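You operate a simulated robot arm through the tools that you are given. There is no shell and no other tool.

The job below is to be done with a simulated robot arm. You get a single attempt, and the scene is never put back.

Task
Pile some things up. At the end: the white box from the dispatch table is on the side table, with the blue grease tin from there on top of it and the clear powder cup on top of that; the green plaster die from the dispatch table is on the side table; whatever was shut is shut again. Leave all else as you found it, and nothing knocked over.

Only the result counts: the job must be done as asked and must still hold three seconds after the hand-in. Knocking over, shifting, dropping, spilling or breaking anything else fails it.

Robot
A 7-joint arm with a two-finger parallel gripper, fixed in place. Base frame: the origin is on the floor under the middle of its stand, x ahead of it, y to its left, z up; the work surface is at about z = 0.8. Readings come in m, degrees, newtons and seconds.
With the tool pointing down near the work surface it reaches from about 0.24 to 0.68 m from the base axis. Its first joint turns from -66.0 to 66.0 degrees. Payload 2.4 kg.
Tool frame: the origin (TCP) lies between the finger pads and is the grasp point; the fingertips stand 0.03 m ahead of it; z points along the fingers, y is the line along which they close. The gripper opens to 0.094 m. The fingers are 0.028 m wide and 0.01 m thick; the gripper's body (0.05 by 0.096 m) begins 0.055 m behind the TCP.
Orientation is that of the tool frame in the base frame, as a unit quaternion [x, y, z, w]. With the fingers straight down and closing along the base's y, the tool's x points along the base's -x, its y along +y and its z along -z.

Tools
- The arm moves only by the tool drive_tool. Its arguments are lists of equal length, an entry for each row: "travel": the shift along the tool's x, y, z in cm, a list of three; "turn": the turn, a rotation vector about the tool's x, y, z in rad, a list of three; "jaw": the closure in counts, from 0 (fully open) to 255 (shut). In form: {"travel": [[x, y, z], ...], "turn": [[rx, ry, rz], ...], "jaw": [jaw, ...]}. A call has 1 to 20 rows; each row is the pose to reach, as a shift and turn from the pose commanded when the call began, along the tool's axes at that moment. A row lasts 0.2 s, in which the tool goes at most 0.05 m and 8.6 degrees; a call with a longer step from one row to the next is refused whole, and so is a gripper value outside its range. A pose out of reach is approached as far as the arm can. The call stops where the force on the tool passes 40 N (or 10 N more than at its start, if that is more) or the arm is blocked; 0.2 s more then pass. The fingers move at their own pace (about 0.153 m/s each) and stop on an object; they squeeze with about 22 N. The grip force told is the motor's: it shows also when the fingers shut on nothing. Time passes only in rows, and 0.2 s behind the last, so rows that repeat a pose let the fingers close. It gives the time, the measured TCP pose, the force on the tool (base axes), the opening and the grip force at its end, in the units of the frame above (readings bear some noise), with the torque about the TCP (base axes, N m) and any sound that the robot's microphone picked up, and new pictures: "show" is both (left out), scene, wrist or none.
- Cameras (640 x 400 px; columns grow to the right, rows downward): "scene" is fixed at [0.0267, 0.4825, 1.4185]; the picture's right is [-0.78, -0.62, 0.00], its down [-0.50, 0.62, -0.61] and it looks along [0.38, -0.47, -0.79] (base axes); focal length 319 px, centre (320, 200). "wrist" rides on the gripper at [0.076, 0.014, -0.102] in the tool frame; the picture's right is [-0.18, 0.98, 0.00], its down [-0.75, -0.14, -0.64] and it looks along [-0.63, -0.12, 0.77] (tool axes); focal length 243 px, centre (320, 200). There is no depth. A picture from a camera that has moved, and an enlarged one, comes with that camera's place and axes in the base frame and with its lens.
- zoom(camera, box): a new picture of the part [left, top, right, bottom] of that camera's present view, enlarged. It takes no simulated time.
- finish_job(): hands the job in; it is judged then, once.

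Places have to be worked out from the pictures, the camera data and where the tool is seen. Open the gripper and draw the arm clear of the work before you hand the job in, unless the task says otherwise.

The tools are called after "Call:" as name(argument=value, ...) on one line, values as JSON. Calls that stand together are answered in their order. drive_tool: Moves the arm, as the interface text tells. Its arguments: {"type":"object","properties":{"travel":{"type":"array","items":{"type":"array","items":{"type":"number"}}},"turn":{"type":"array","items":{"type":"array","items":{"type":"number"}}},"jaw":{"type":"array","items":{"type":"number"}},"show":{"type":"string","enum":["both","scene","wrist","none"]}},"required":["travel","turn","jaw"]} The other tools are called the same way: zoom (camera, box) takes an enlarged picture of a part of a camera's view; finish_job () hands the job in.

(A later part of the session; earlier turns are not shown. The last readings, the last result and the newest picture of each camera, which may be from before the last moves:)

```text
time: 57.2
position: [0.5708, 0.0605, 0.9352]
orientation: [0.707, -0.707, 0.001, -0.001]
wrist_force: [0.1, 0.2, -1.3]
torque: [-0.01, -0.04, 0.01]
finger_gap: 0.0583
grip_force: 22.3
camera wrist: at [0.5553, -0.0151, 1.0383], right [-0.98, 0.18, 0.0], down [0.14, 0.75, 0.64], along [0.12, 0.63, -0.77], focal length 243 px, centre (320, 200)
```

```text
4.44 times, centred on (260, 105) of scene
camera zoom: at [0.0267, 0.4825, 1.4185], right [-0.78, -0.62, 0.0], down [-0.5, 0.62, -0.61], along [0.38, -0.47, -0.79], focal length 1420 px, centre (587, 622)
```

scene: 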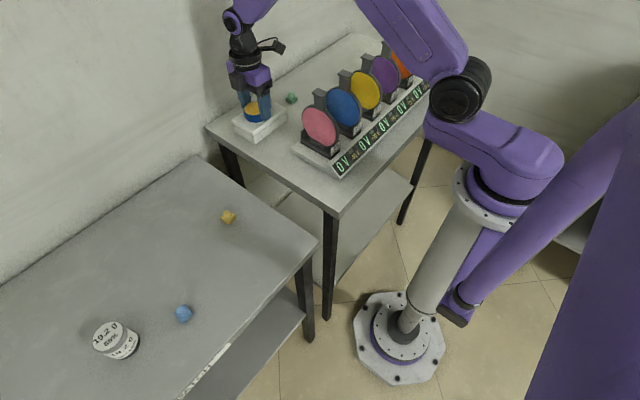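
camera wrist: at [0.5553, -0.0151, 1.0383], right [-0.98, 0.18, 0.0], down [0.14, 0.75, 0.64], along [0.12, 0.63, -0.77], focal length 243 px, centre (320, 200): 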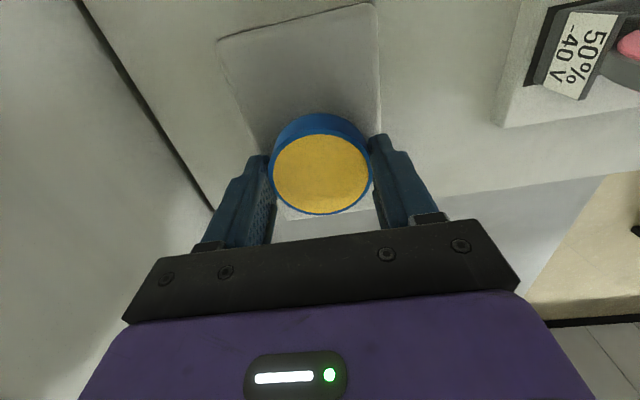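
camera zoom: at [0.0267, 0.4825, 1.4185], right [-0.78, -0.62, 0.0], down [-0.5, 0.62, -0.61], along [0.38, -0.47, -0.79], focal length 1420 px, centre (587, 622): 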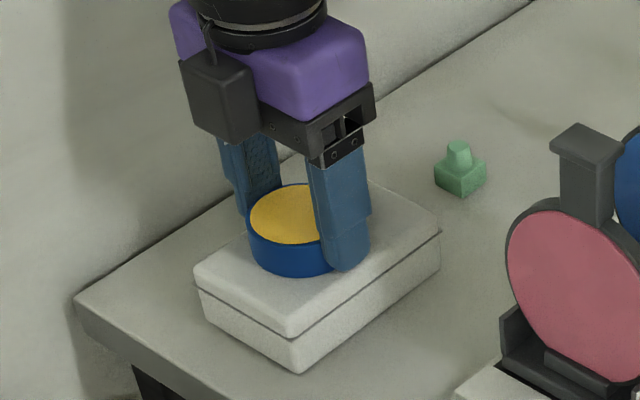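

Tin is just above the box lid, near its centre. I step down until contact.

Call:
drive_tool(travel=[[0, 0, 0.3], [0, 0, 0.6], [0, 0, 0.9], [0, 0, 0.9]], turn=[[0, 0, 0], [0, 0, 0], [0, 0, 0], [0, 0, 0]], jaw=[255, 255, 255, 255], show="none")

```text
time: 58.0
position: [0.5711, 0.0602, 0.9323]
orientation: [0.707, -0.707, 0.0, -0.001]
wrist_force: [-1.7, -0.4, 5.3]
torque: [-0.05, 0.29, 0.0]
finger_gap: 0.0585
grip_force: 21.7
stopped in row 4: the force on the tool passed its limit at 46 N (the readings are from after the stop); the commanded pose is now the measured one
```

The tin made contact at TCP z≈0.932 (box is ≈3.9 cm tall). I check the pictures before releasing.

Call:
zoom(camera="scene", box=[210, 60, 310, 150])

Call:
zoom(camera="wrist", box=[160, 0, 480, 220])

```text
4.44 times, centred on (260, 105) of scene
camera zoom: at [0.0265, 0.4825, 1.4185], right [-0.78, -0.62, 0.0], down [-0.5, 0.62, -0.61], along [0.38, -0.47, -0.79], focal length 1420 px, centre (587, 622)
```

zoom: 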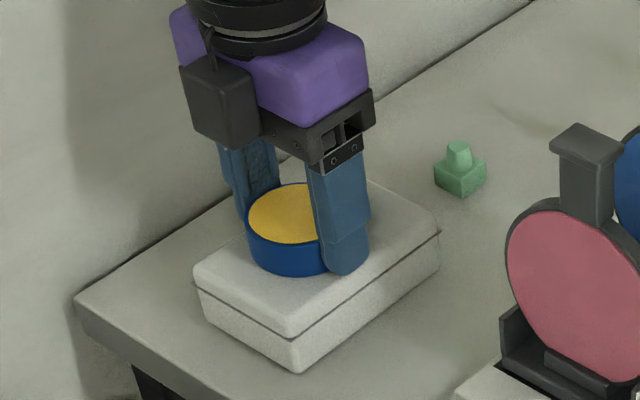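

```text
1.82 times, centred on (320, 110) of wrist
camera zoom: at [0.556, -0.0151, 1.0347], right [-0.98, 0.18, 0.0], down [0.14, 0.75, 0.64], along [0.12, 0.63, -0.77], focal length 441 px, centre (320, 364)
```

zoom: 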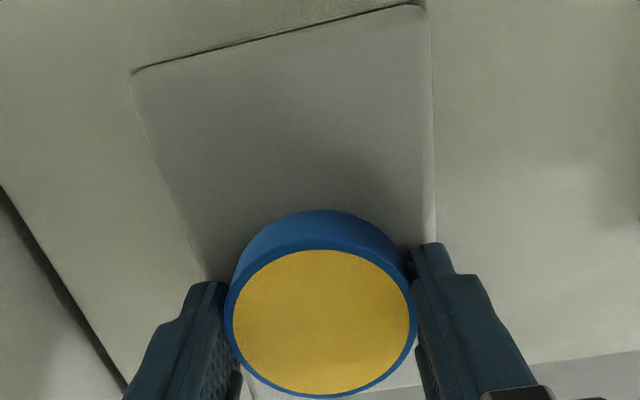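

The tin rests on the lid near its centre and nothing shifted. I release it and rise straight up.

Call:
drive_tool(travel=[[0, 0, 0], [0, 0, -0.05], [0, 0, -0.05], [0, 0, -0.05], [0, 0, -0.05], [0, 0, -1.0], [0, 0, -3], [0, 0, -6], [0, 0, -10], [0, 0, -14], [0, 0, -14]], turn=[[0, 0, 0], [0, 0, 0], [0, 0, 0], [0, 0, 0], [0, 0, 0], [0, 0, 0], [0, 0, 0], [0, 0, 0], [0, 0, 0], [0, 0, 0], [0, 0, 0]], jaw=[255, 140, 90, 60, 40, 40, 40, 40, 40, 40, 40])

Call:
zoom(camera="scene", box=[210, 60, 310, 150])

Call:
zoom(camera="wrist", box=[220, 0, 420, 170])

```text
time: 60.4
position: [0.5671, 0.0598, 1.0719]
orientation: [0.707, -0.707, 0.001, -0.001]
wrist_force: [0.3, 0.2, 0.1]
torque: [0.02, 0.03, -0.04]
finger_gap: 0.0792
grip_force: 0.0
camera wrist: at [0.5525, -0.0145, 1.1741], right [-0.98, 0.18, 0.0], down [0.14, 0.75, 0.64], along [0.12, 0.63, -0.77], focal length 243 px, centre (320, 200)
```

scene: 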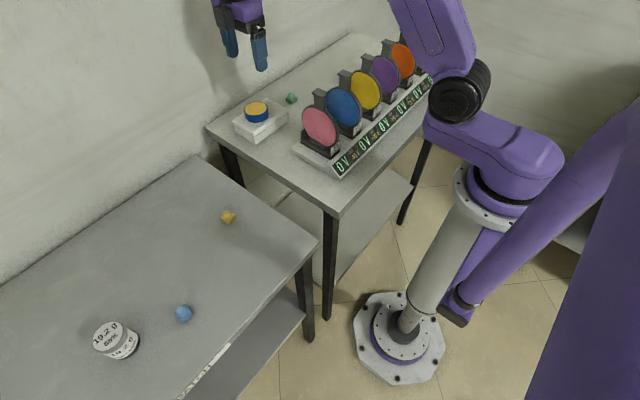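
wrist: 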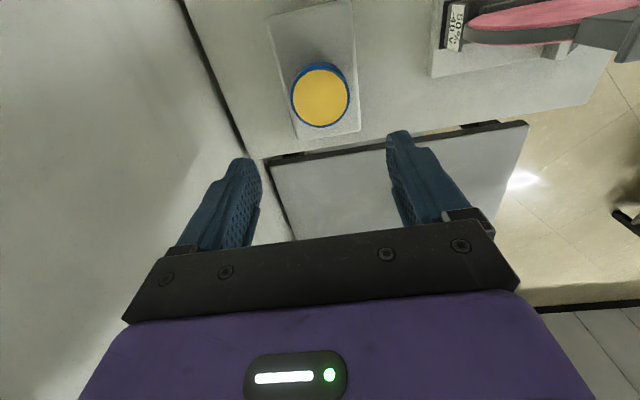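

```text
4.44 times, centred on (260, 105) of scene
camera zoom: at [0.0267, 0.4825, 1.4185], right [-0.78, -0.62, 0.0], down [-0.5, 0.62, -0.61], along [0.38, -0.47, -0.79], focal length 1420 px, centre (587, 622)
```

zoom: 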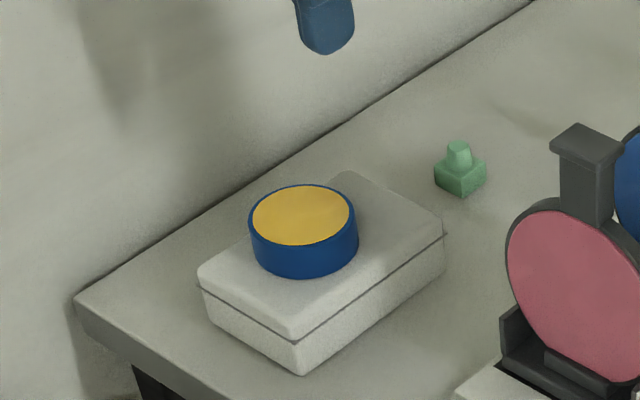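

```text
2.35 times, centred on (320, 85) of wrist
camera zoom: at [0.5525, -0.0145, 1.1741], right [-0.98, 0.18, 0.0], down [0.14, 0.75, 0.64], along [0.12, 0.63, -0.77], focal length 571 px, centre (320, 471)
```

zoom: 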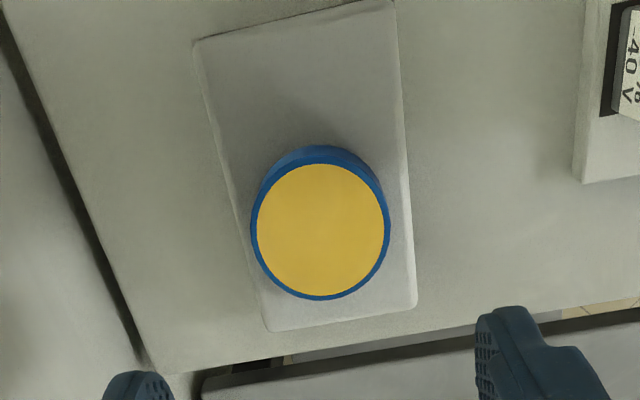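

The tin sits securely near the middle of the box. Now the cup at ≈(0.388, 0.589), which is slightly beyond vertical-tool reach; I'll approach with the tool tilted outward. First I move to the cup's azimuth at a shorter radius.

Call:
drive_tool(travel=[[-3.8, 1.9, 0], [-7.6, 3.8, 0], [-11.5, 5.7, 0], [-15.3, 7.6, 0], [-19.1, 9.4, 0], [-22.9, 11.3, 0], [-26.7, 13.2, 0.5], [-30.5, 15.1, 1], [-34.4, 17, 1.5], [-38.2, 18.8, 2], [-42, 20.7, 2], [-45.8, 22.6, 2], [-45.8, 22.6, 2]], turn=[[0, 0, 0.05], [0, 0, 0.1], [0, 0, 0.15], [0, 0, 0.2], [0, 0, 0.25], [0, 0, 0.3], [0, 0, 0.35], [0, 0, 0.4], [0, 0, 0.45], [0, 0, 0.5], [0, 0, 0.54], [0, 0, 0.583], [0, 0, 0.583]], jaw=[40, 40, 20, 0, 0, 0, 0, 0, 0, 0, 0, 0, 0])

Call:
zoom(camera="wrist", box=[240, 40, 400, 160])

Call:
zoom(camera="scene", box=[80, 300, 150, 370])

```text
time: 63.2
position: [0.3446, 0.5174, 1.0506]
orientation: [-0.474, 0.881, -0.001, 0.001]
wrist_force: [-0.6, -0.7, 0.5]
torque: [0.0, -0.02, 0.0]
finger_gap: 0.094
grip_force: 0.0
camera wrist: at [0.29, 0.462, 1.1529], right [-0.72, 0.7, 0.0], down [0.53, 0.55, 0.64], along [0.45, 0.46, -0.76], focal length 243 px, centre (320, 200)
```

scene: 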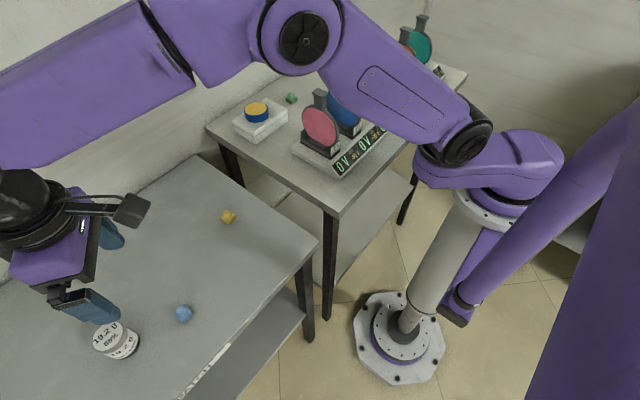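
wrist: 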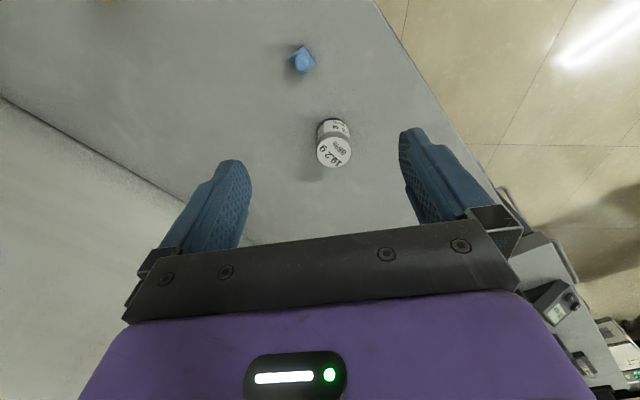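

```text
3.33 times, centred on (320, 100) of wrist
camera zoom: at [0.29, 0.462, 1.1529], right [-0.72, 0.7, 0.0], down [0.53, 0.55, 0.64], along [0.45, 0.46, -0.76], focal length 809 px, centre (320, 533)
```

zoom: 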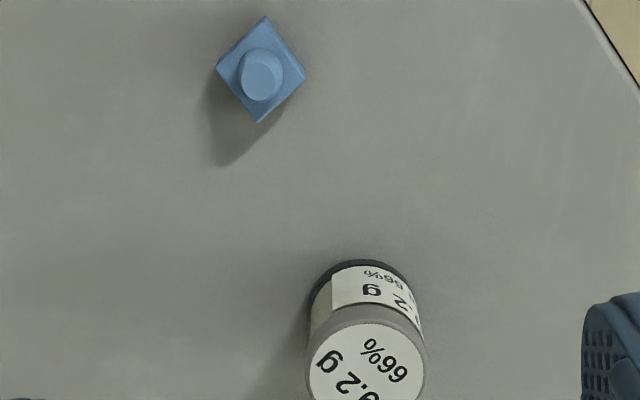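

```text
5.71 times, centred on (115, 335) of scene
camera zoom: at [0.0266, 0.4825, 1.4185], right [-0.78, -0.62, 0.0], down [-0.5, 0.62, -0.61], along [0.38, -0.47, -0.79], focal length 1825 px, centre (1491, -571)
```

zoom: 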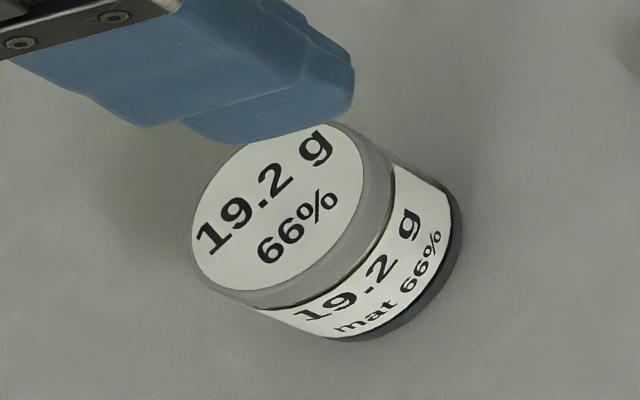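

Before gripping, I take a look at the area visible at the lower right of the wrist view, to make sure there's no other cup or table I've missed.

Call:
zoom(camera="wrist", box=[480, 160, 640, 400])

Call:
zoom(camera="wrist", box=[300, 110, 370, 180])

```text
1.67 times, centred on (560, 280) of wrist
camera zoom: at [0.29, 0.462, 1.1529], right [-0.72, 0.7, 0.0], down [0.53, 0.55, 0.64], along [0.45, 0.46, -0.76], focal length 404 px, centre (-80, 67)
```

zoom: 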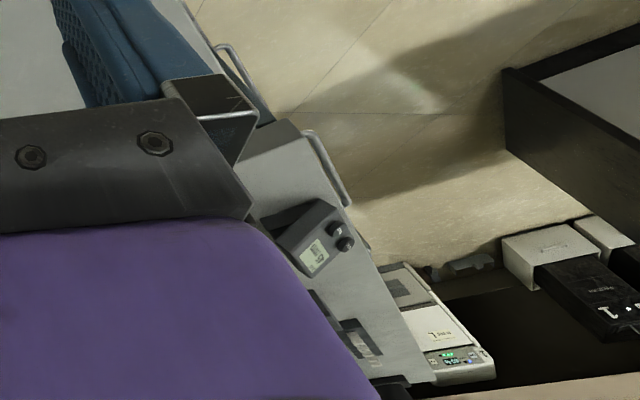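

```text
5.71 times, centred on (335, 145) of wrist
camera zoom: at [0.29, 0.462, 1.1529], right [-0.72, 0.7, 0.0], down [0.53, 0.55, 0.64], along [0.45, 0.46, -0.76], focal length 1386 px, centre (234, 514)
```

zoom: 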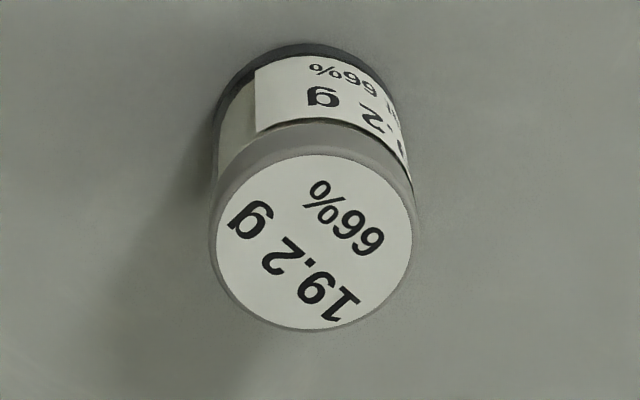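

That is only background furniture; this translucent, lidded cup is the powder cup, centred at ≈(0.386, 0.589), Ø≈4.9 cm, top ≈0.866. I tilt the tool 15° outward in place.

Call:
drive_tool(travel=[[0, 0, 0], [0, 0, 0], [0, 0, 0], [0, 0, 0]], turn=[[0, -0.1, 0], [0, -0.2, 0], [0, -0.262, 0], [0, -0.262, 0]], jaw=[0, 0, 0, 0])

```text
time: 64.2
position: [0.3439, 0.5181, 1.0514]
orientation: [-0.471, 0.872, 0.062, 0.117]
wrist_force: [0.3, -1.0, 0.4]
torque: [0.01, 0.03, -0.01]
finger_gap: 0.0937
grip_force: 0.1
camera wrist: at [0.2765, 0.4429, 1.1296], right [-0.72, 0.69, 0.05], down [0.42, 0.39, 0.82], along [0.55, 0.61, -0.57], focal length 243 px, centre (320, 200)
```

scene: 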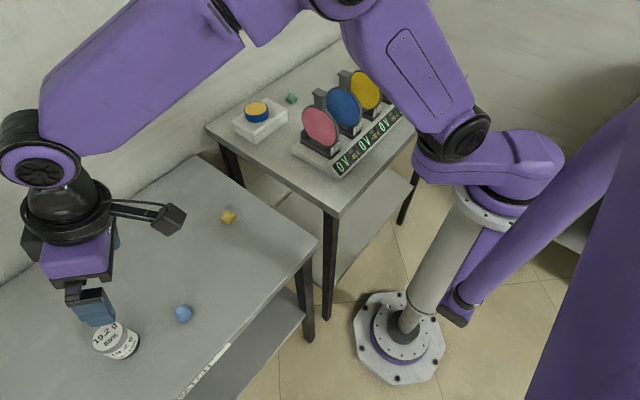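
wrist: 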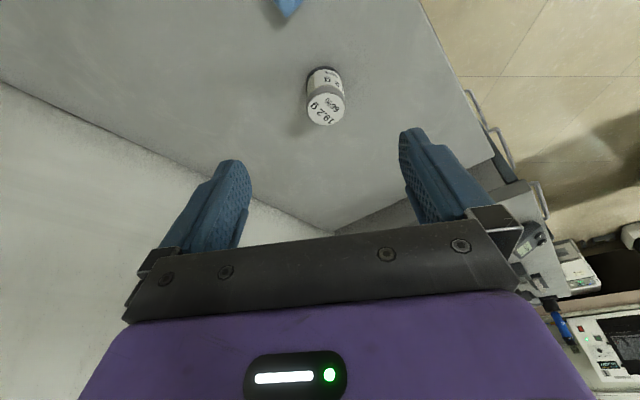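

The tilt is as intended. I move outward and down to hover with the fingertips ~3.5 cm above the cup lid.

Call:
drive_tool(travel=[[-1, 0.1, 2.8], [-2, 0.2, 5.6], [-3, 0.3, 8.4], [-4, 0.4, 11.2], [-4.84, 0.48, 13.8], [-4.84, 0.48, 13.8]], turn=[[0, 0, 0], [0, 0, 0], [0, 0, 0], [0, 0, 0], [0, 0, 0], [0, 0, 0]], jaw=[0, 0, 0, 0, 0, 0])

Call:
zoom(camera="wrist", box=[200, 40, 440, 220])

Call:
zoom(camera="scene", box=[30, 230, 190, 390])

```text
time: 65.6
position: [0.3839, 0.5879, 0.9291]
orientation: [-0.47, 0.873, 0.061, 0.117]
wrist_force: [-0.5, -0.4, 0.6]
torque: [-0.02, 0.02, 0.02]
finger_gap: 0.0941
grip_force: 0.0
camera wrist: at [0.3174, 0.5131, 1.0084], right [-0.72, 0.69, 0.05], down [0.42, 0.39, 0.82], along [0.55, 0.61, -0.57], focal length 243 px, centre (320, 200)
```

scene: 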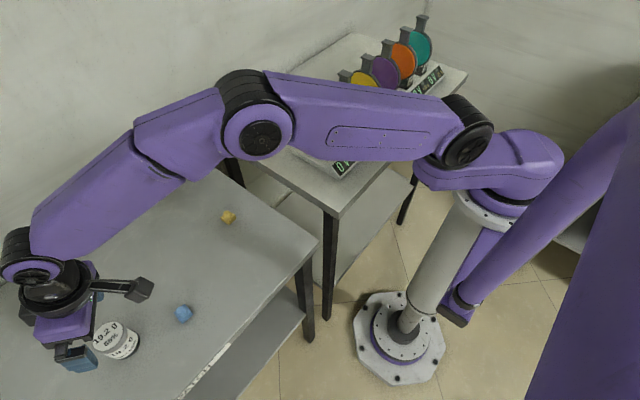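
wrist: 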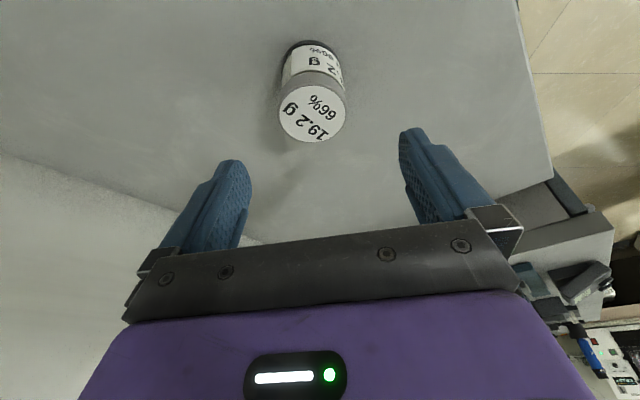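

```text
2.22 times, centred on (320, 130) of wrist
camera zoom: at [0.3174, 0.5131, 1.0084], right [-0.72, 0.69, 0.05], down [0.42, 0.39, 0.82], along [0.55, 0.61, -0.57], focal length 539 px, centre (320, 356)
```

zoom: 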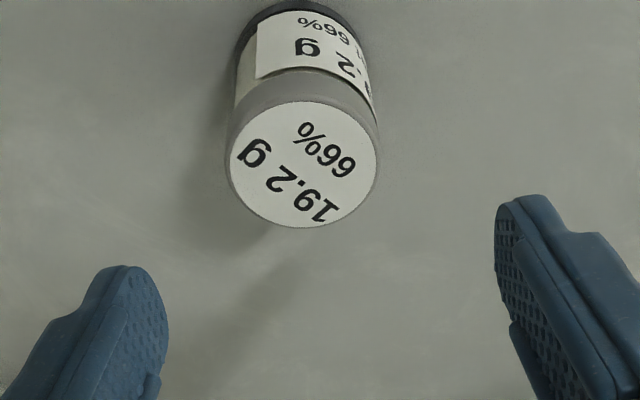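

```text
2.50 times, centred on (110, 310) of scene
camera zoom: at [0.0267, 0.4825, 1.4185], right [-0.78, -0.62, 0.0], down [-0.5, 0.62, -0.61], along [0.38, -0.47, -0.79], focal length 798 px, centre (845, -75)
```

zoom: 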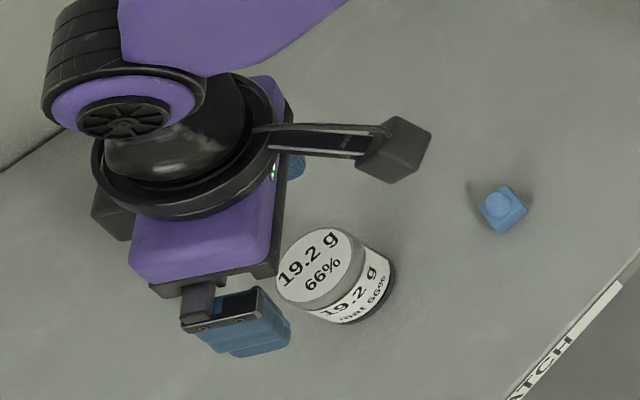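

Cup is centred between the fingers within ~2 mm. I descend vertically (keeping the tilt) to TCP z≈0.84 and look before closing.

Call:
drive_tool(travel=[[0.58, -0.1, 2.15], [1.15, -0.2, 4.3], [1.73, -0.2, 6.45], [2.3, -0.2, 8.6], [2.3, -0.2, 8.6]], turn=[[0, 0, 0], [0, 0, 0], [0, 0, 0], [0, 0, 0], [0, 0, 0]], jaw=[0, 0, 0, 0, 0])

Call:
zoom(camera="wrist", box=[200, 60, 440, 240])

Call:
zoom(camera="scene", box=[30, 240, 190, 400])

```text
time: 66.8
position: [0.3883, 0.5895, 0.8403]
orientation: [-0.471, 0.872, 0.062, 0.117]
wrist_force: [-0.9, -1.4, 0.2]
torque: [0.0, 0.01, 0.0]
finger_gap: 0.0941
grip_force: 0.0
camera wrist: at [0.3201, 0.5152, 0.9193], right [-0.72, 0.69, 0.05], down [0.42, 0.39, 0.82], along [0.55, 0.61, -0.57], focal length 243 px, centre (320, 200)
```

scene: 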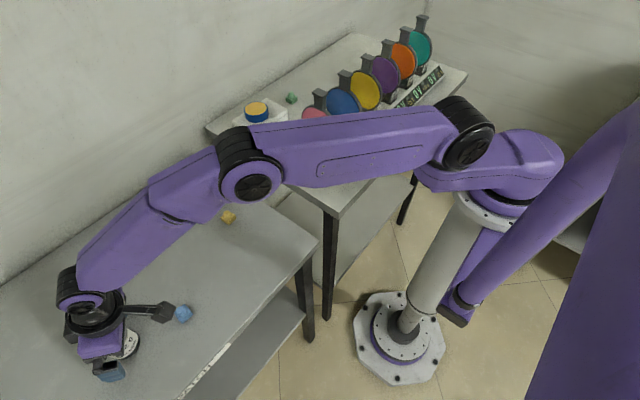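
wrist: 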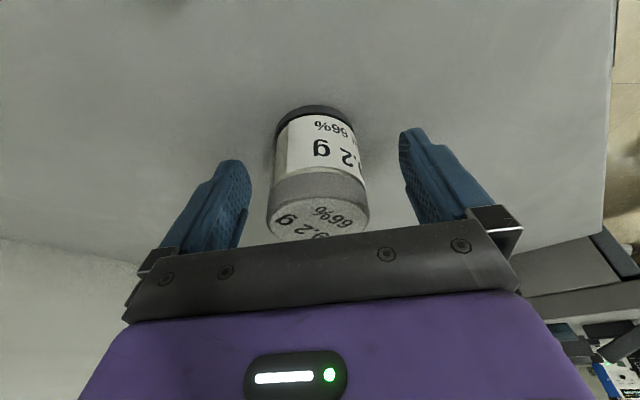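

```text
2.22 times, centred on (320, 150) of wrist
camera zoom: at [0.3201, 0.5152, 0.9193], right [-0.72, 0.69, 0.05], down [0.42, 0.39, 0.82], along [0.55, 0.61, -0.57], focal length 539 px, centre (320, 311)
```

zoom: 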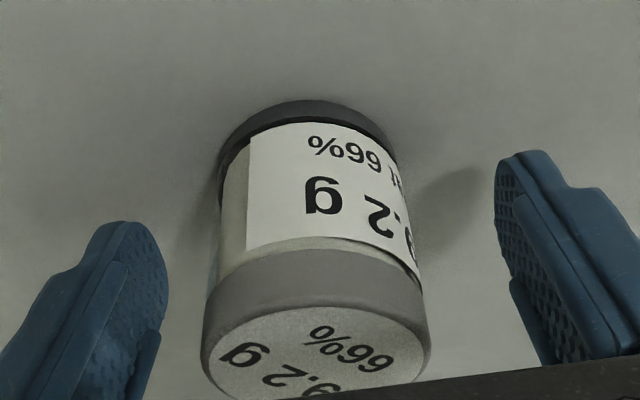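

```text
2.50 times, centred on (110, 320) of scene
camera zoom: at [0.0267, 0.4825, 1.4185], right [-0.78, -0.62, 0.0], down [-0.5, 0.62, -0.61], along [0.38, -0.47, -0.79], focal length 798 px, centre (845, -100)
```

zoom: 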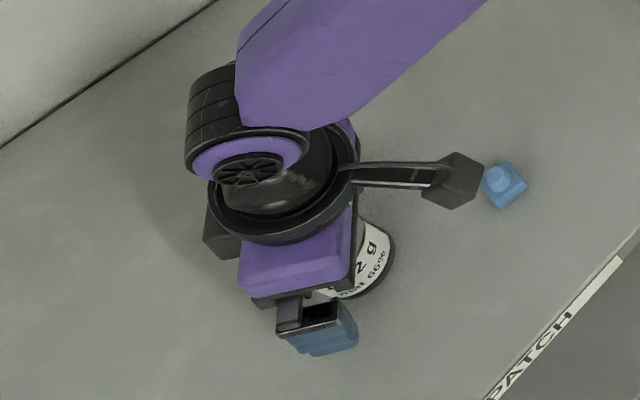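

The cup stands between the pads with clearance on both sides. I close the fingers gently on it.

Call:
drive_tool(travel=[[0, 0, 0], [0, 0, 0], [0, 0, 0], [0, 0, 0], [0, 0, 0], [0, 0, 0]], turn=[[0, 0, 0], [0, 0, 0], [0, 0, 0], [0, 0, 0], [0, 0, 0], [0, 0, 0]], jaw=[50, 90, 105, 115, 130, 255])

Call:
zoom(camera="wrist", box=[200, 60, 440, 240])

```text
time: 68.2
position: [0.388, 0.5893, 0.8401]
orientation: [-0.47, 0.873, 0.061, 0.118]
wrist_force: [0.2, 0.0, 0.7]
torque: [0.0, 0.04, 0.01]
finger_gap: 0.0517
grip_force: 22.4
camera wrist: at [0.3201, 0.515, 0.9194], right [-0.72, 0.69, 0.05], down [0.42, 0.39, 0.82], along [0.55, 0.61, -0.57], focal length 243 px, centre (320, 200)
```

scene: 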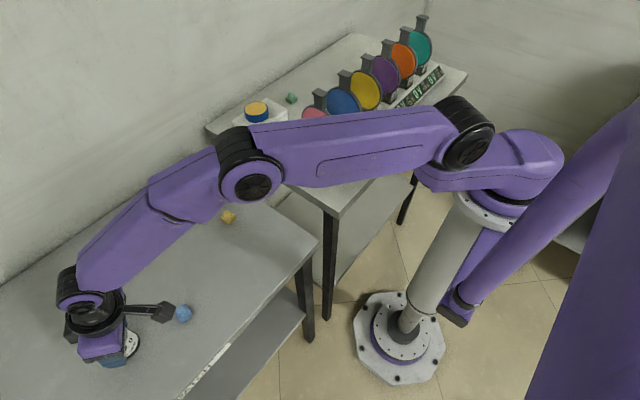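
wrist: 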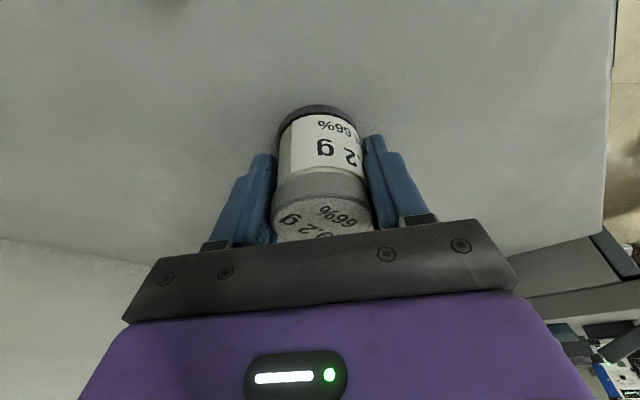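

```text
2.22 times, centred on (320, 150) of wrist
camera zoom: at [0.3201, 0.515, 0.9194], right [-0.72, 0.69, 0.05], down [0.42, 0.39, 0.82], along [0.55, 0.61, -0.57], focal length 539 px, centre (320, 311)
```

zoom: 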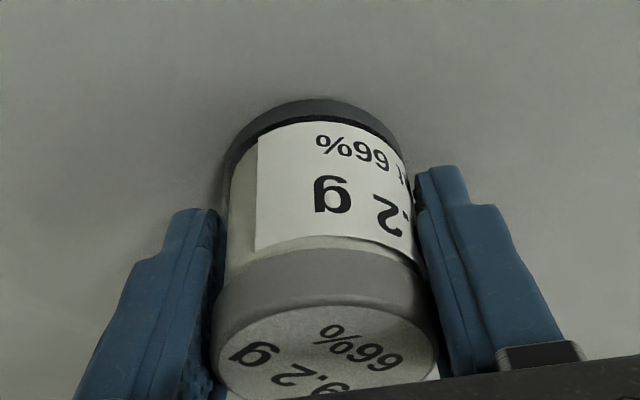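

Cup gripped (5.2 cm). I lift a couple of cm vertically to verify the hold.

Call:
drive_tool(travel=[[-0.13, 0, -0.48], [-0.39, 0, -1.45], [-0.78, 0, -2.9], [-0.78, 0, -2.9]], turn=[[0, 0, 0], [0, 0, 0], [0, 0, 0], [0, 0, 0]], jaw=[255, 255, 255, 255])

Call:
zoom(camera="wrist", box=[200, 60, 440, 240])

```text
time: 69.2
position: [0.3891, 0.5891, 0.8701]
orientation: [-0.471, 0.873, 0.061, 0.116]
wrist_force: [-1.4, 0.6, -0.6]
torque: [0.04, -0.02, -0.01]
finger_gap: 0.0522
grip_force: 22.4
camera wrist: at [0.3212, 0.5153, 0.9496], right [-0.72, 0.69, 0.05], down [0.42, 0.39, 0.82], along [0.55, 0.61, -0.58], focal length 243 px, centre (320, 200)
```

scene: 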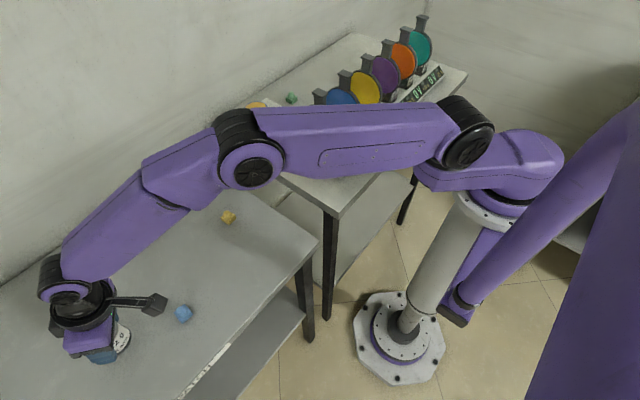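
wrist: 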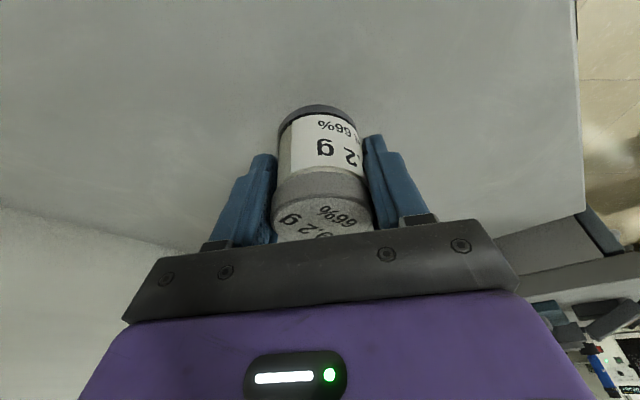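

```text
2.22 times, centred on (320, 150) of wrist
camera zoom: at [0.3212, 0.5153, 0.9496], right [-0.72, 0.69, 0.05], down [0.42, 0.39, 0.82], along [0.55, 0.61, -0.58], focal length 539 px, centre (320, 311)
```

zoom: 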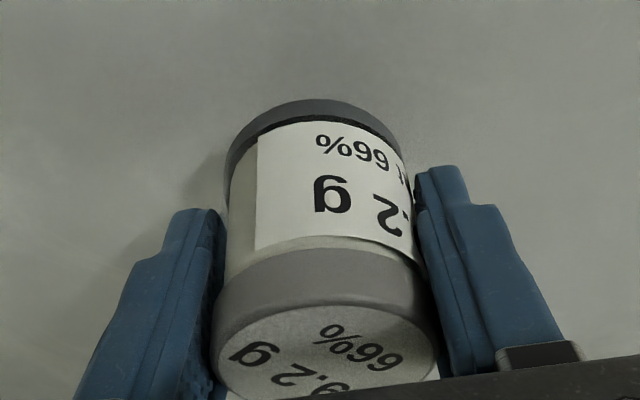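

The cup is held firmly without slipping. I lift further, then carry it to above the stack, yawing about the vertical so the tilt stays in the arm's radial plane.

Call:
drive_tool(travel=[[-0.6, 0, -2.3], [-1.3, 0, -5], [-2.07, 0, -7.73], [-0.07, -2.94, -9.09], [1.93, -5.89, -10.46], [3.93, -8.83, -11.82], [5.92, -11.77, -13.19], [7.92, -14.72, -14.55], [9.92, -17.66, -15.91], [11.92, -20.6, -17.28], [13.92, -23.55, -18.64], [15.92, -26.49, -20.01], [17.92, -29.43, -21.37], [19.91, -32.38, -22.73], [21.91, -35.32, -24.1], [23.91, -38.26, -25.46], [25.91, -41.21, -26.83], [27.91, -44.15, -28.19], [27.91, -44.15, -28.19]], turn=[[0, 0, 0], [0, 0, 0], [0, 0, 0], [0.0152, 0, 0.0568], [0.0305, 0, 0.1136], [0.0457, 0, 0.1704], [0.0609, 0, 0.2272], [0.0762, 0, 0.284], [0.0914, 0, 0.3408], [0.1066, 0, 0.3976], [0.1219, 0, 0.4544], [0.1371, 0, 0.5112], [0.1523, 0, 0.568], [0.1676, 0, 0.6248], [0.1828, 0, 0.6816], [0.198, 0, 0.7384], [0.2133, 0, 0.7952], [0.2285, 0, 0.852], [0.2285, 0, 0.852]], jaw=[255, 255, 255, 255, 255, 255, 255, 255, 255, 255, 255, 255, 255, 255, 255, 255, 255, 255, 255])

Call:
zoom(camera="wrist", box=[200, 0, 440, 240])

Call:
zoom(camera="scene", box=[180, 0, 360, 160])

```text
time: 73.2
position: [0.5714, 0.0572, 1.0719]
orientation: [-0.052, 0.99, 0.007, 0.132]
wrist_force: [-0.1, -0.5, -2.1]
torque: [-0.02, 0.0, 0.0]
finger_gap: 0.0515
grip_force: 21.9
camera wrist: at [0.4693, 0.0614, 1.1508], right [0.07, 1.0, 0.05], down [0.57, -0.08, 0.82], along [0.82, -0.03, -0.57], focal length 243 px, centre (320, 200)
```

scene: 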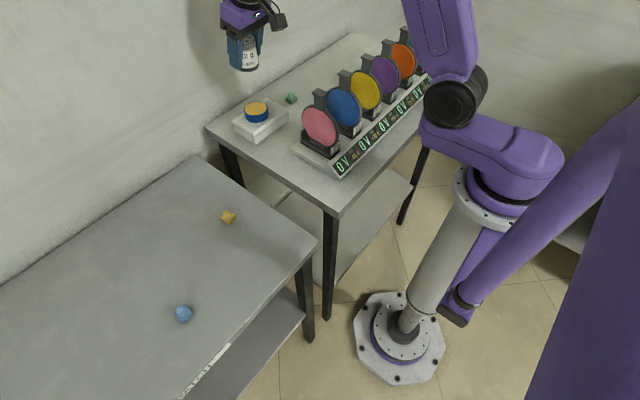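
wrist: 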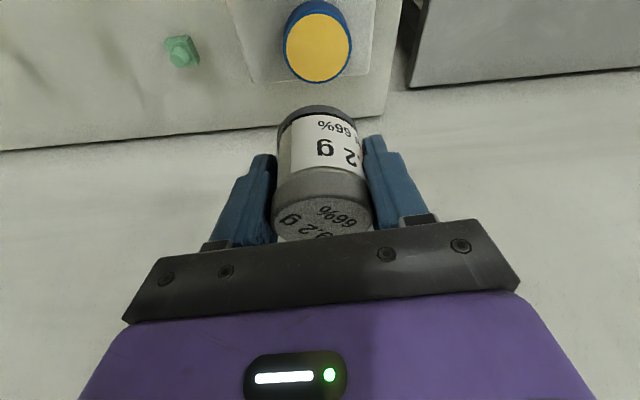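

```text
1.67 times, centred on (320, 120) of wrist
camera zoom: at [0.4693, 0.0614, 1.1508], right [0.07, 1.0, 0.05], down [0.57, -0.08, 0.82], along [0.82, -0.03, -0.57], focal length 404 px, centre (320, 333)
```

zoom: 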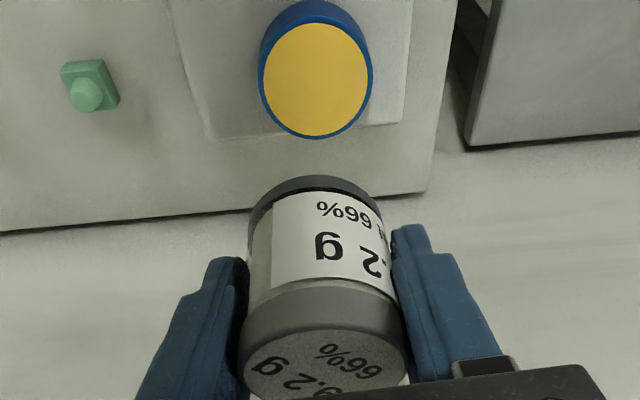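

```text
2.50 times, centred on (270, 80) of scene
camera zoom: at [0.0267, 0.4825, 1.4185], right [-0.78, -0.62, 0.0], down [-0.5, 0.62, -0.61], along [0.38, -0.47, -0.79], focal length 798 px, centre (445, 500)
```

zoom: 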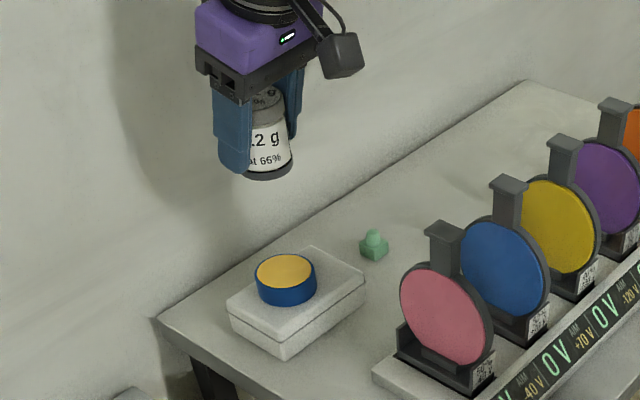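

The cup is above the tin; relative measurement suggests shifting ≈5 mm toward -x and 3 mm toward +y. I apply this while lowering to ~1.5 cm above the tin.

Call:
drive_tool(travel=[[0.7, 0.1, 2.2], [1.4, 0.2, 4.4], [2.1, 0.3, 6.6], [2.6, 0.35, 8.1], [2.84, 0.35, 8.76], [2.84, 0.35, 8.76]], turn=[[0, 0, 0], [0, 0, 0], [0, 0, 0], [0, 0, 0], [0, 0, 0], [0, 0, 0]], jaw=[255, 255, 255, 255, 255, 255])

Call:
zoom(camera="wrist", box=[220, 30, 420, 230])

Call:
zoom(camera="scene", box=[200, 40, 330, 150])

```text
time: 74.6
position: [0.5628, 0.0631, 0.9786]
orientation: [-0.053, 0.99, 0.007, 0.132]
wrist_force: [-0.3, 0.3, -0.6]
torque: [-0.01, 0.03, 0.01]
finger_gap: 0.0517
grip_force: 21.8
camera wrist: at [0.4613, 0.0675, 1.0572], right [0.07, 1.0, 0.05], down [0.57, -0.08, 0.82], along [0.82, -0.03, -0.57], focal length 243 px, centre (320, 200)
```

scene: 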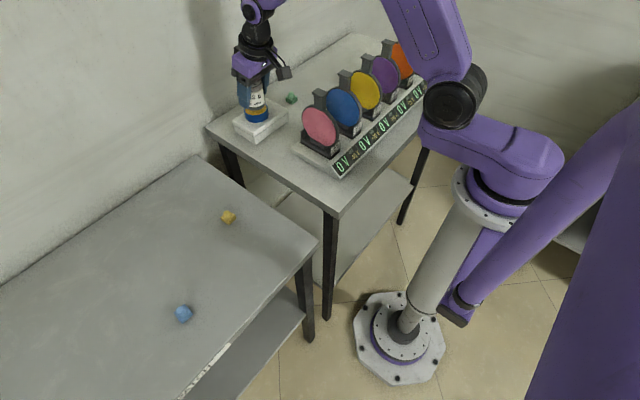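
wrist: 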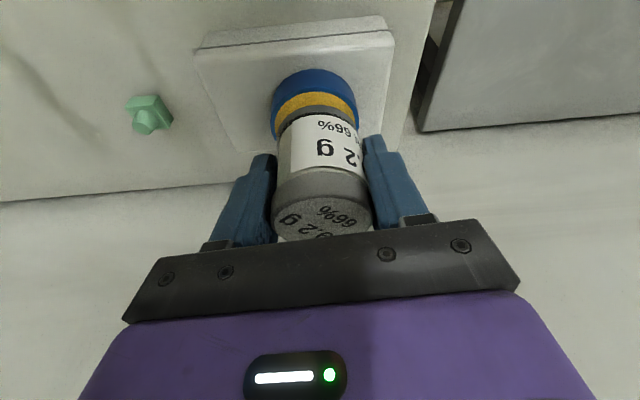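

```text
2.00 times, centred on (320, 130) of wrist
camera zoom: at [0.4613, 0.0675, 1.0572], right [0.07, 1.0, 0.05], down [0.57, -0.08, 0.82], along [0.82, -0.03, -0.57], focal length 485 px, centre (320, 340)
```

zoom: 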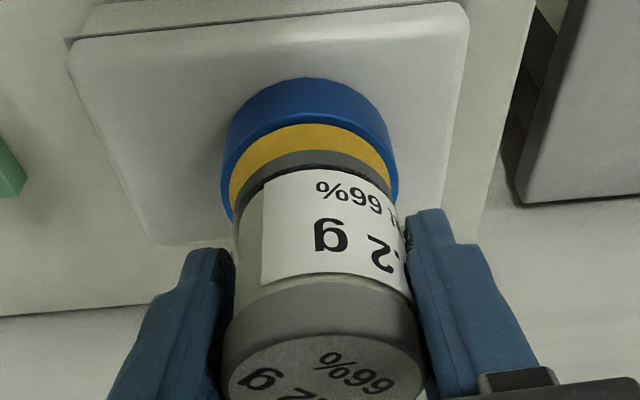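

```text
3.64 times, centred on (265, 95) of scene
camera zoom: at [0.0267, 0.4825, 1.4185], right [-0.78, -0.62, 0.0], down [-0.5, 0.62, -0.61], along [0.38, -0.47, -0.79], focal length 1161 px, centre (520, 582)
```

zoom: 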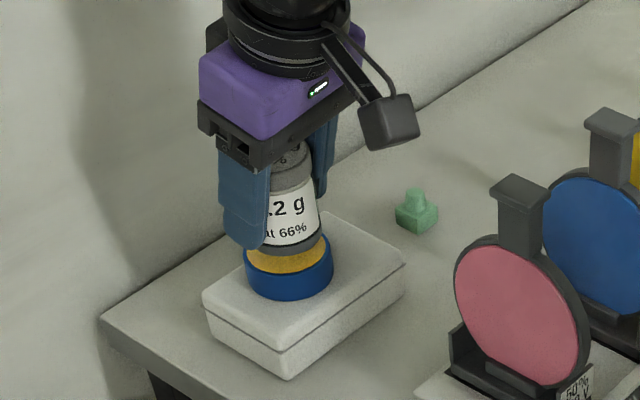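

The lateral alignment is within 1 mm; in x the cup should go ≈4 mm further out. I apply this and lower by 1 cm, just short of contact.

Call:
drive_tool(travel=[[-0.2, -0.02, 0.3], [-0.2, -0.04, 0.7], [-0.13, -0.04, 1.05], [-0.13, -0.04, 1.05]], turn=[[0, 0, 0], [0, 0, 0], [0, 0, 0], [0, 0, 0]], jaw=[255, 255, 255, 255])

Call:
zoom(camera="wrist", box=[240, 50, 400, 180])

Call:
zoom(camera="scene", box=[220, 70, 310, 150])

```text
time: 75.6
position: [0.568, 0.0625, 0.9689]
orientation: [-0.052, 0.99, 0.007, 0.131]
wrist_force: [-0.1, 0.1, 0.4]
torque: [0.01, 0.03, 0.01]
finger_gap: 0.0518
grip_force: 22.3
camera wrist: at [0.4651, 0.0677, 1.0493], right [0.07, 1.0, 0.05], down [0.57, -0.08, 0.82], along [0.82, -0.03, -0.57], focal length 243 px, centre (320, 200)
```

scene: 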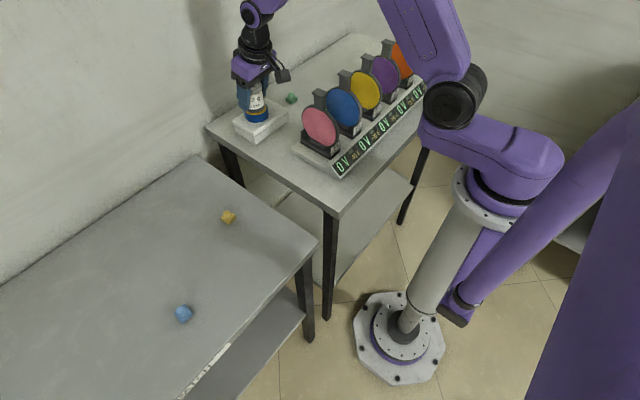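
wrist: 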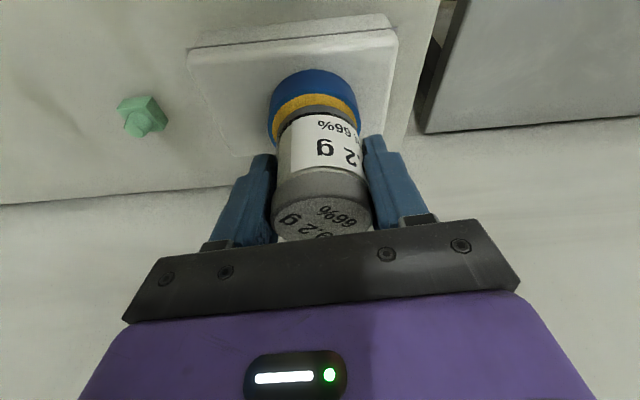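

```text
3.08 times, centred on (320, 115) of wrist
camera zoom: at [0.4651, 0.0677, 1.0493], right [0.07, 1.0, 0.05], down [0.57, -0.08, 0.82], along [0.82, -0.03, -0.57], focal length 746 px, centre (320, 462)
```

zoom: 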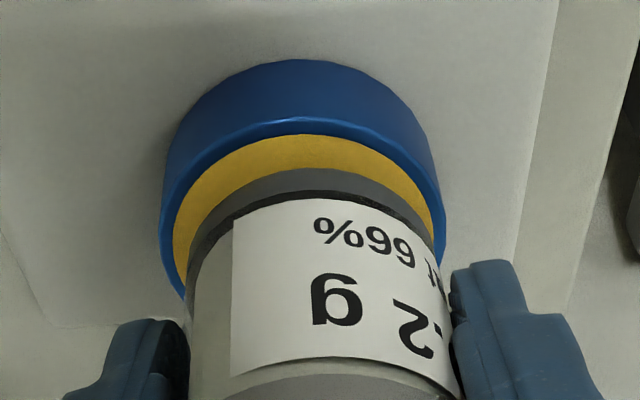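

```text
5.00 times, centred on (265, 110) of scene
camera zoom: at [0.0267, 0.4825, 1.4185], right [-0.78, -0.62, 0.0], down [-0.5, 0.62, -0.61], along [0.38, -0.47, -0.79], focal length 1597 px, centre (595, 650)
```

zoom: 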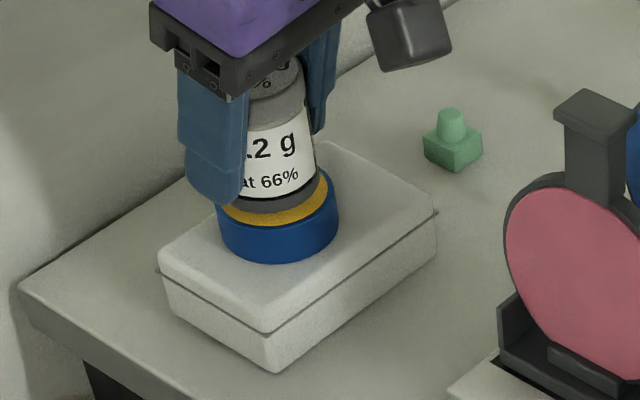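

Cup is ≈3 mm above the tin and aligned within 2 mm. I make the final descent in tiny steps to feel contact.

Call:
drive_tool(travel=[[0.12, -0.1, 0.1], [0.17, -0.1, 0.27], [0.17, -0.1, 0.27]], turn=[[0, 0, 0], [0, 0, 0], [0, 0, 0]], jaw=[255, 255, 255], show="none")

```text
time: 76.4
position: [0.5659, 0.0611, 0.9683]
orientation: [-0.052, 0.99, 0.007, 0.132]
wrist_force: [-0.5, 0.3, -0.3]
torque: [-0.01, 0.0, 0.02]
finger_gap: 0.0517
grip_force: 21.8
```

No contact yet; continue 2 mm down.

Call:
drive_tool(travel=[[0.03, 0, 0.1], [0.05, 0, 0.2], [0.05, 0, 0.2]], turn=[[0, 0, 0], [0, 0, 0], [0, 0, 0]], jaw=[255, 255, 255], show="none")

Call:
zoom(camera="scene", box=[220, 70, 310, 150])

```text
time: 77.2
position: [0.5672, 0.0619, 0.9645]
orientation: [-0.053, 0.99, 0.007, 0.133]
wrist_force: [-0.3, -0.8, -0.8]
torque: [0.0, 0.0, 0.01]
finger_gap: 0.0516
grip_force: 21.5
```

```text
5.00 times, centred on (265, 110) of scene
camera zoom: at [0.0267, 0.4825, 1.4185], right [-0.78, -0.62, 0.0], down [-0.5, 0.62, -0.61], along [0.38, -0.47, -0.79], focal length 1597 px, centre (595, 650)
```

zoom: 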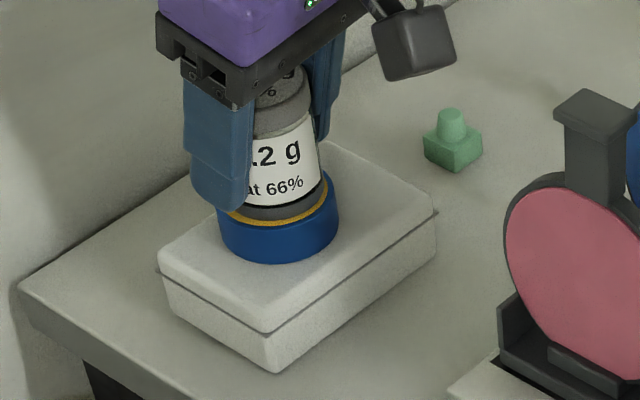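

The cup's base is nearly on the tin with an even rim visible all around. I continue in 1.5 mm steps.

Call:
drive_tool(travel=[[0.02, 0, 0.07], [0.04, 0, 0.145], [0.04, 0, 0.145]], turn=[[0, 0, 0], [0, 0, 0], [0, 0, 0]], jaw=[255, 255, 255], show="none")

```text
time: 78.0
position: [0.5667, 0.0604, 0.9637]
orientation: [-0.053, 0.99, 0.008, 0.134]
wrist_force: [-1.3, 0.5, 11.7]
torque: [0.04, 0.11, 0.0]
finger_gap: 0.0515
grip_force: 21.8
```

Contact at ≈12 N. I look once more before opening.

Call:
zoom(camera="scene", box=[220, 70, 310, 150])

Call:
zoom(camera="wrist", box=[240, 50, 400, 180])

```text
5.00 times, centred on (265, 110) of scene
camera zoom: at [0.0264, 0.4825, 1.4185], right [-0.78, -0.62, 0.0], down [-0.5, 0.62, -0.61], along [0.38, -0.47, -0.79], focal length 1597 px, centre (595, 650)
```

zoom: 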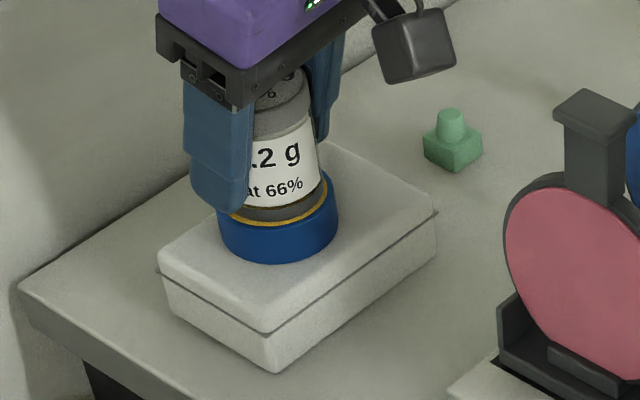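

```text
3.08 times, centred on (320, 115) of wrist
camera zoom: at [0.4649, 0.0658, 1.0427], right [0.07, 1.0, 0.05], down [0.57, -0.08, 0.82], along [0.82, -0.03, -0.57], focal length 746 px, centre (320, 462)
```

zoom: 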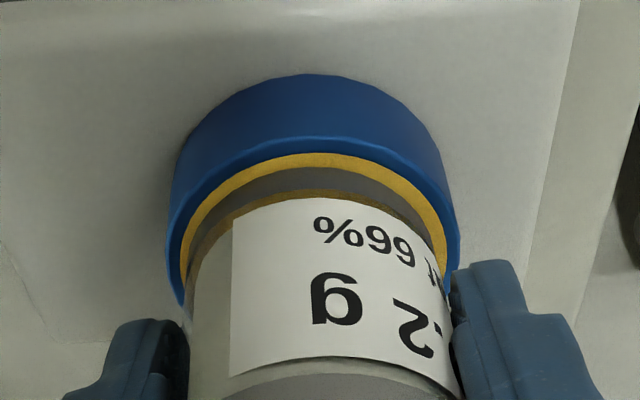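

The cup is centred on the tin. I relieve the pressure slightly, open the fingers gently, and then rise vertically.

Call:
drive_tool(travel=[[-0.01, 0, -0.05], [-0.01, 0, -0.05], [-0.01, 0, -0.05], [-0.01, 0, -0.05], [-0.01, 0, -0.05], [-0.01, 0, -0.05]], turn=[[0, 0, 0], [0, 0, 0], [0, 0, 0], [0, 0, 0], [0, 0, 0], [0, 0, 0]], jaw=[255, 130, 105, 80, 50, 50])

Call:
zoom(camera="wrist", box=[200, 40, 440, 240])

```text
time: 79.4
position: [0.5666, 0.0616, 0.9642]
orientation: [-0.053, 0.99, 0.007, 0.132]
wrist_force: [-0.2, -0.8, -0.5]
torque: [0.0, 0.0, 0.01]
finger_gap: 0.0755
grip_force: 0.0
camera wrist: at [0.464, 0.0653, 1.0425], right [0.07, 1.0, 0.05], down [0.57, -0.08, 0.82], along [0.82, -0.03, -0.57], focal length 243 px, centre (320, 200)
```

scene: 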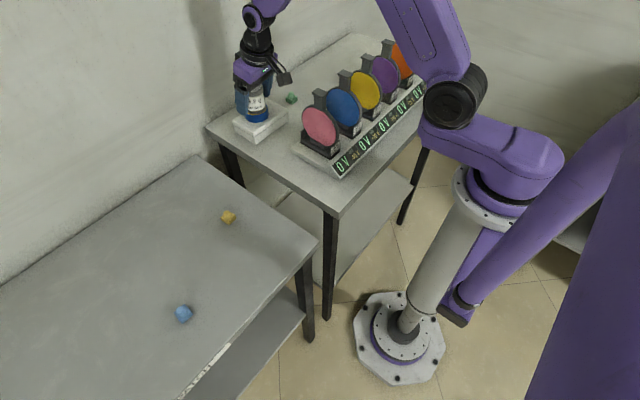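
wrist: 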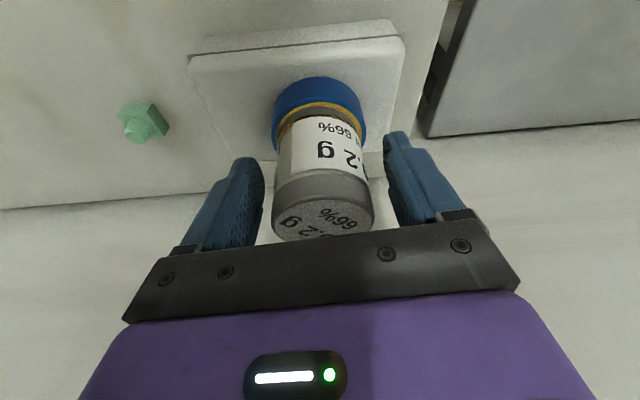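

```text
2.00 times, centred on (320, 140) of wrist
camera zoom: at [0.464, 0.0653, 1.0425], right [0.07, 1.0, 0.05], down [0.57, -0.08, 0.82], along [0.82, -0.03, -0.57], focal length 485 px, centre (320, 320)
```

zoom: 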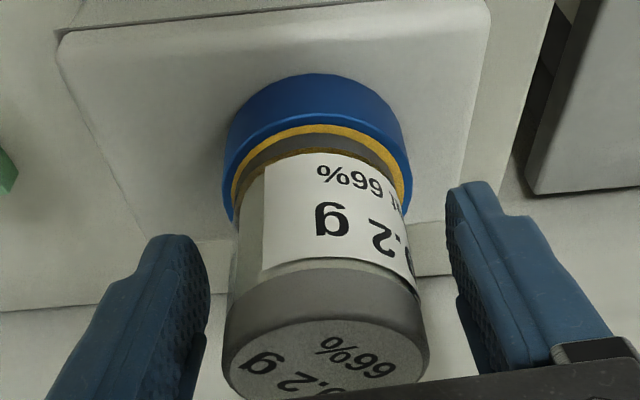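

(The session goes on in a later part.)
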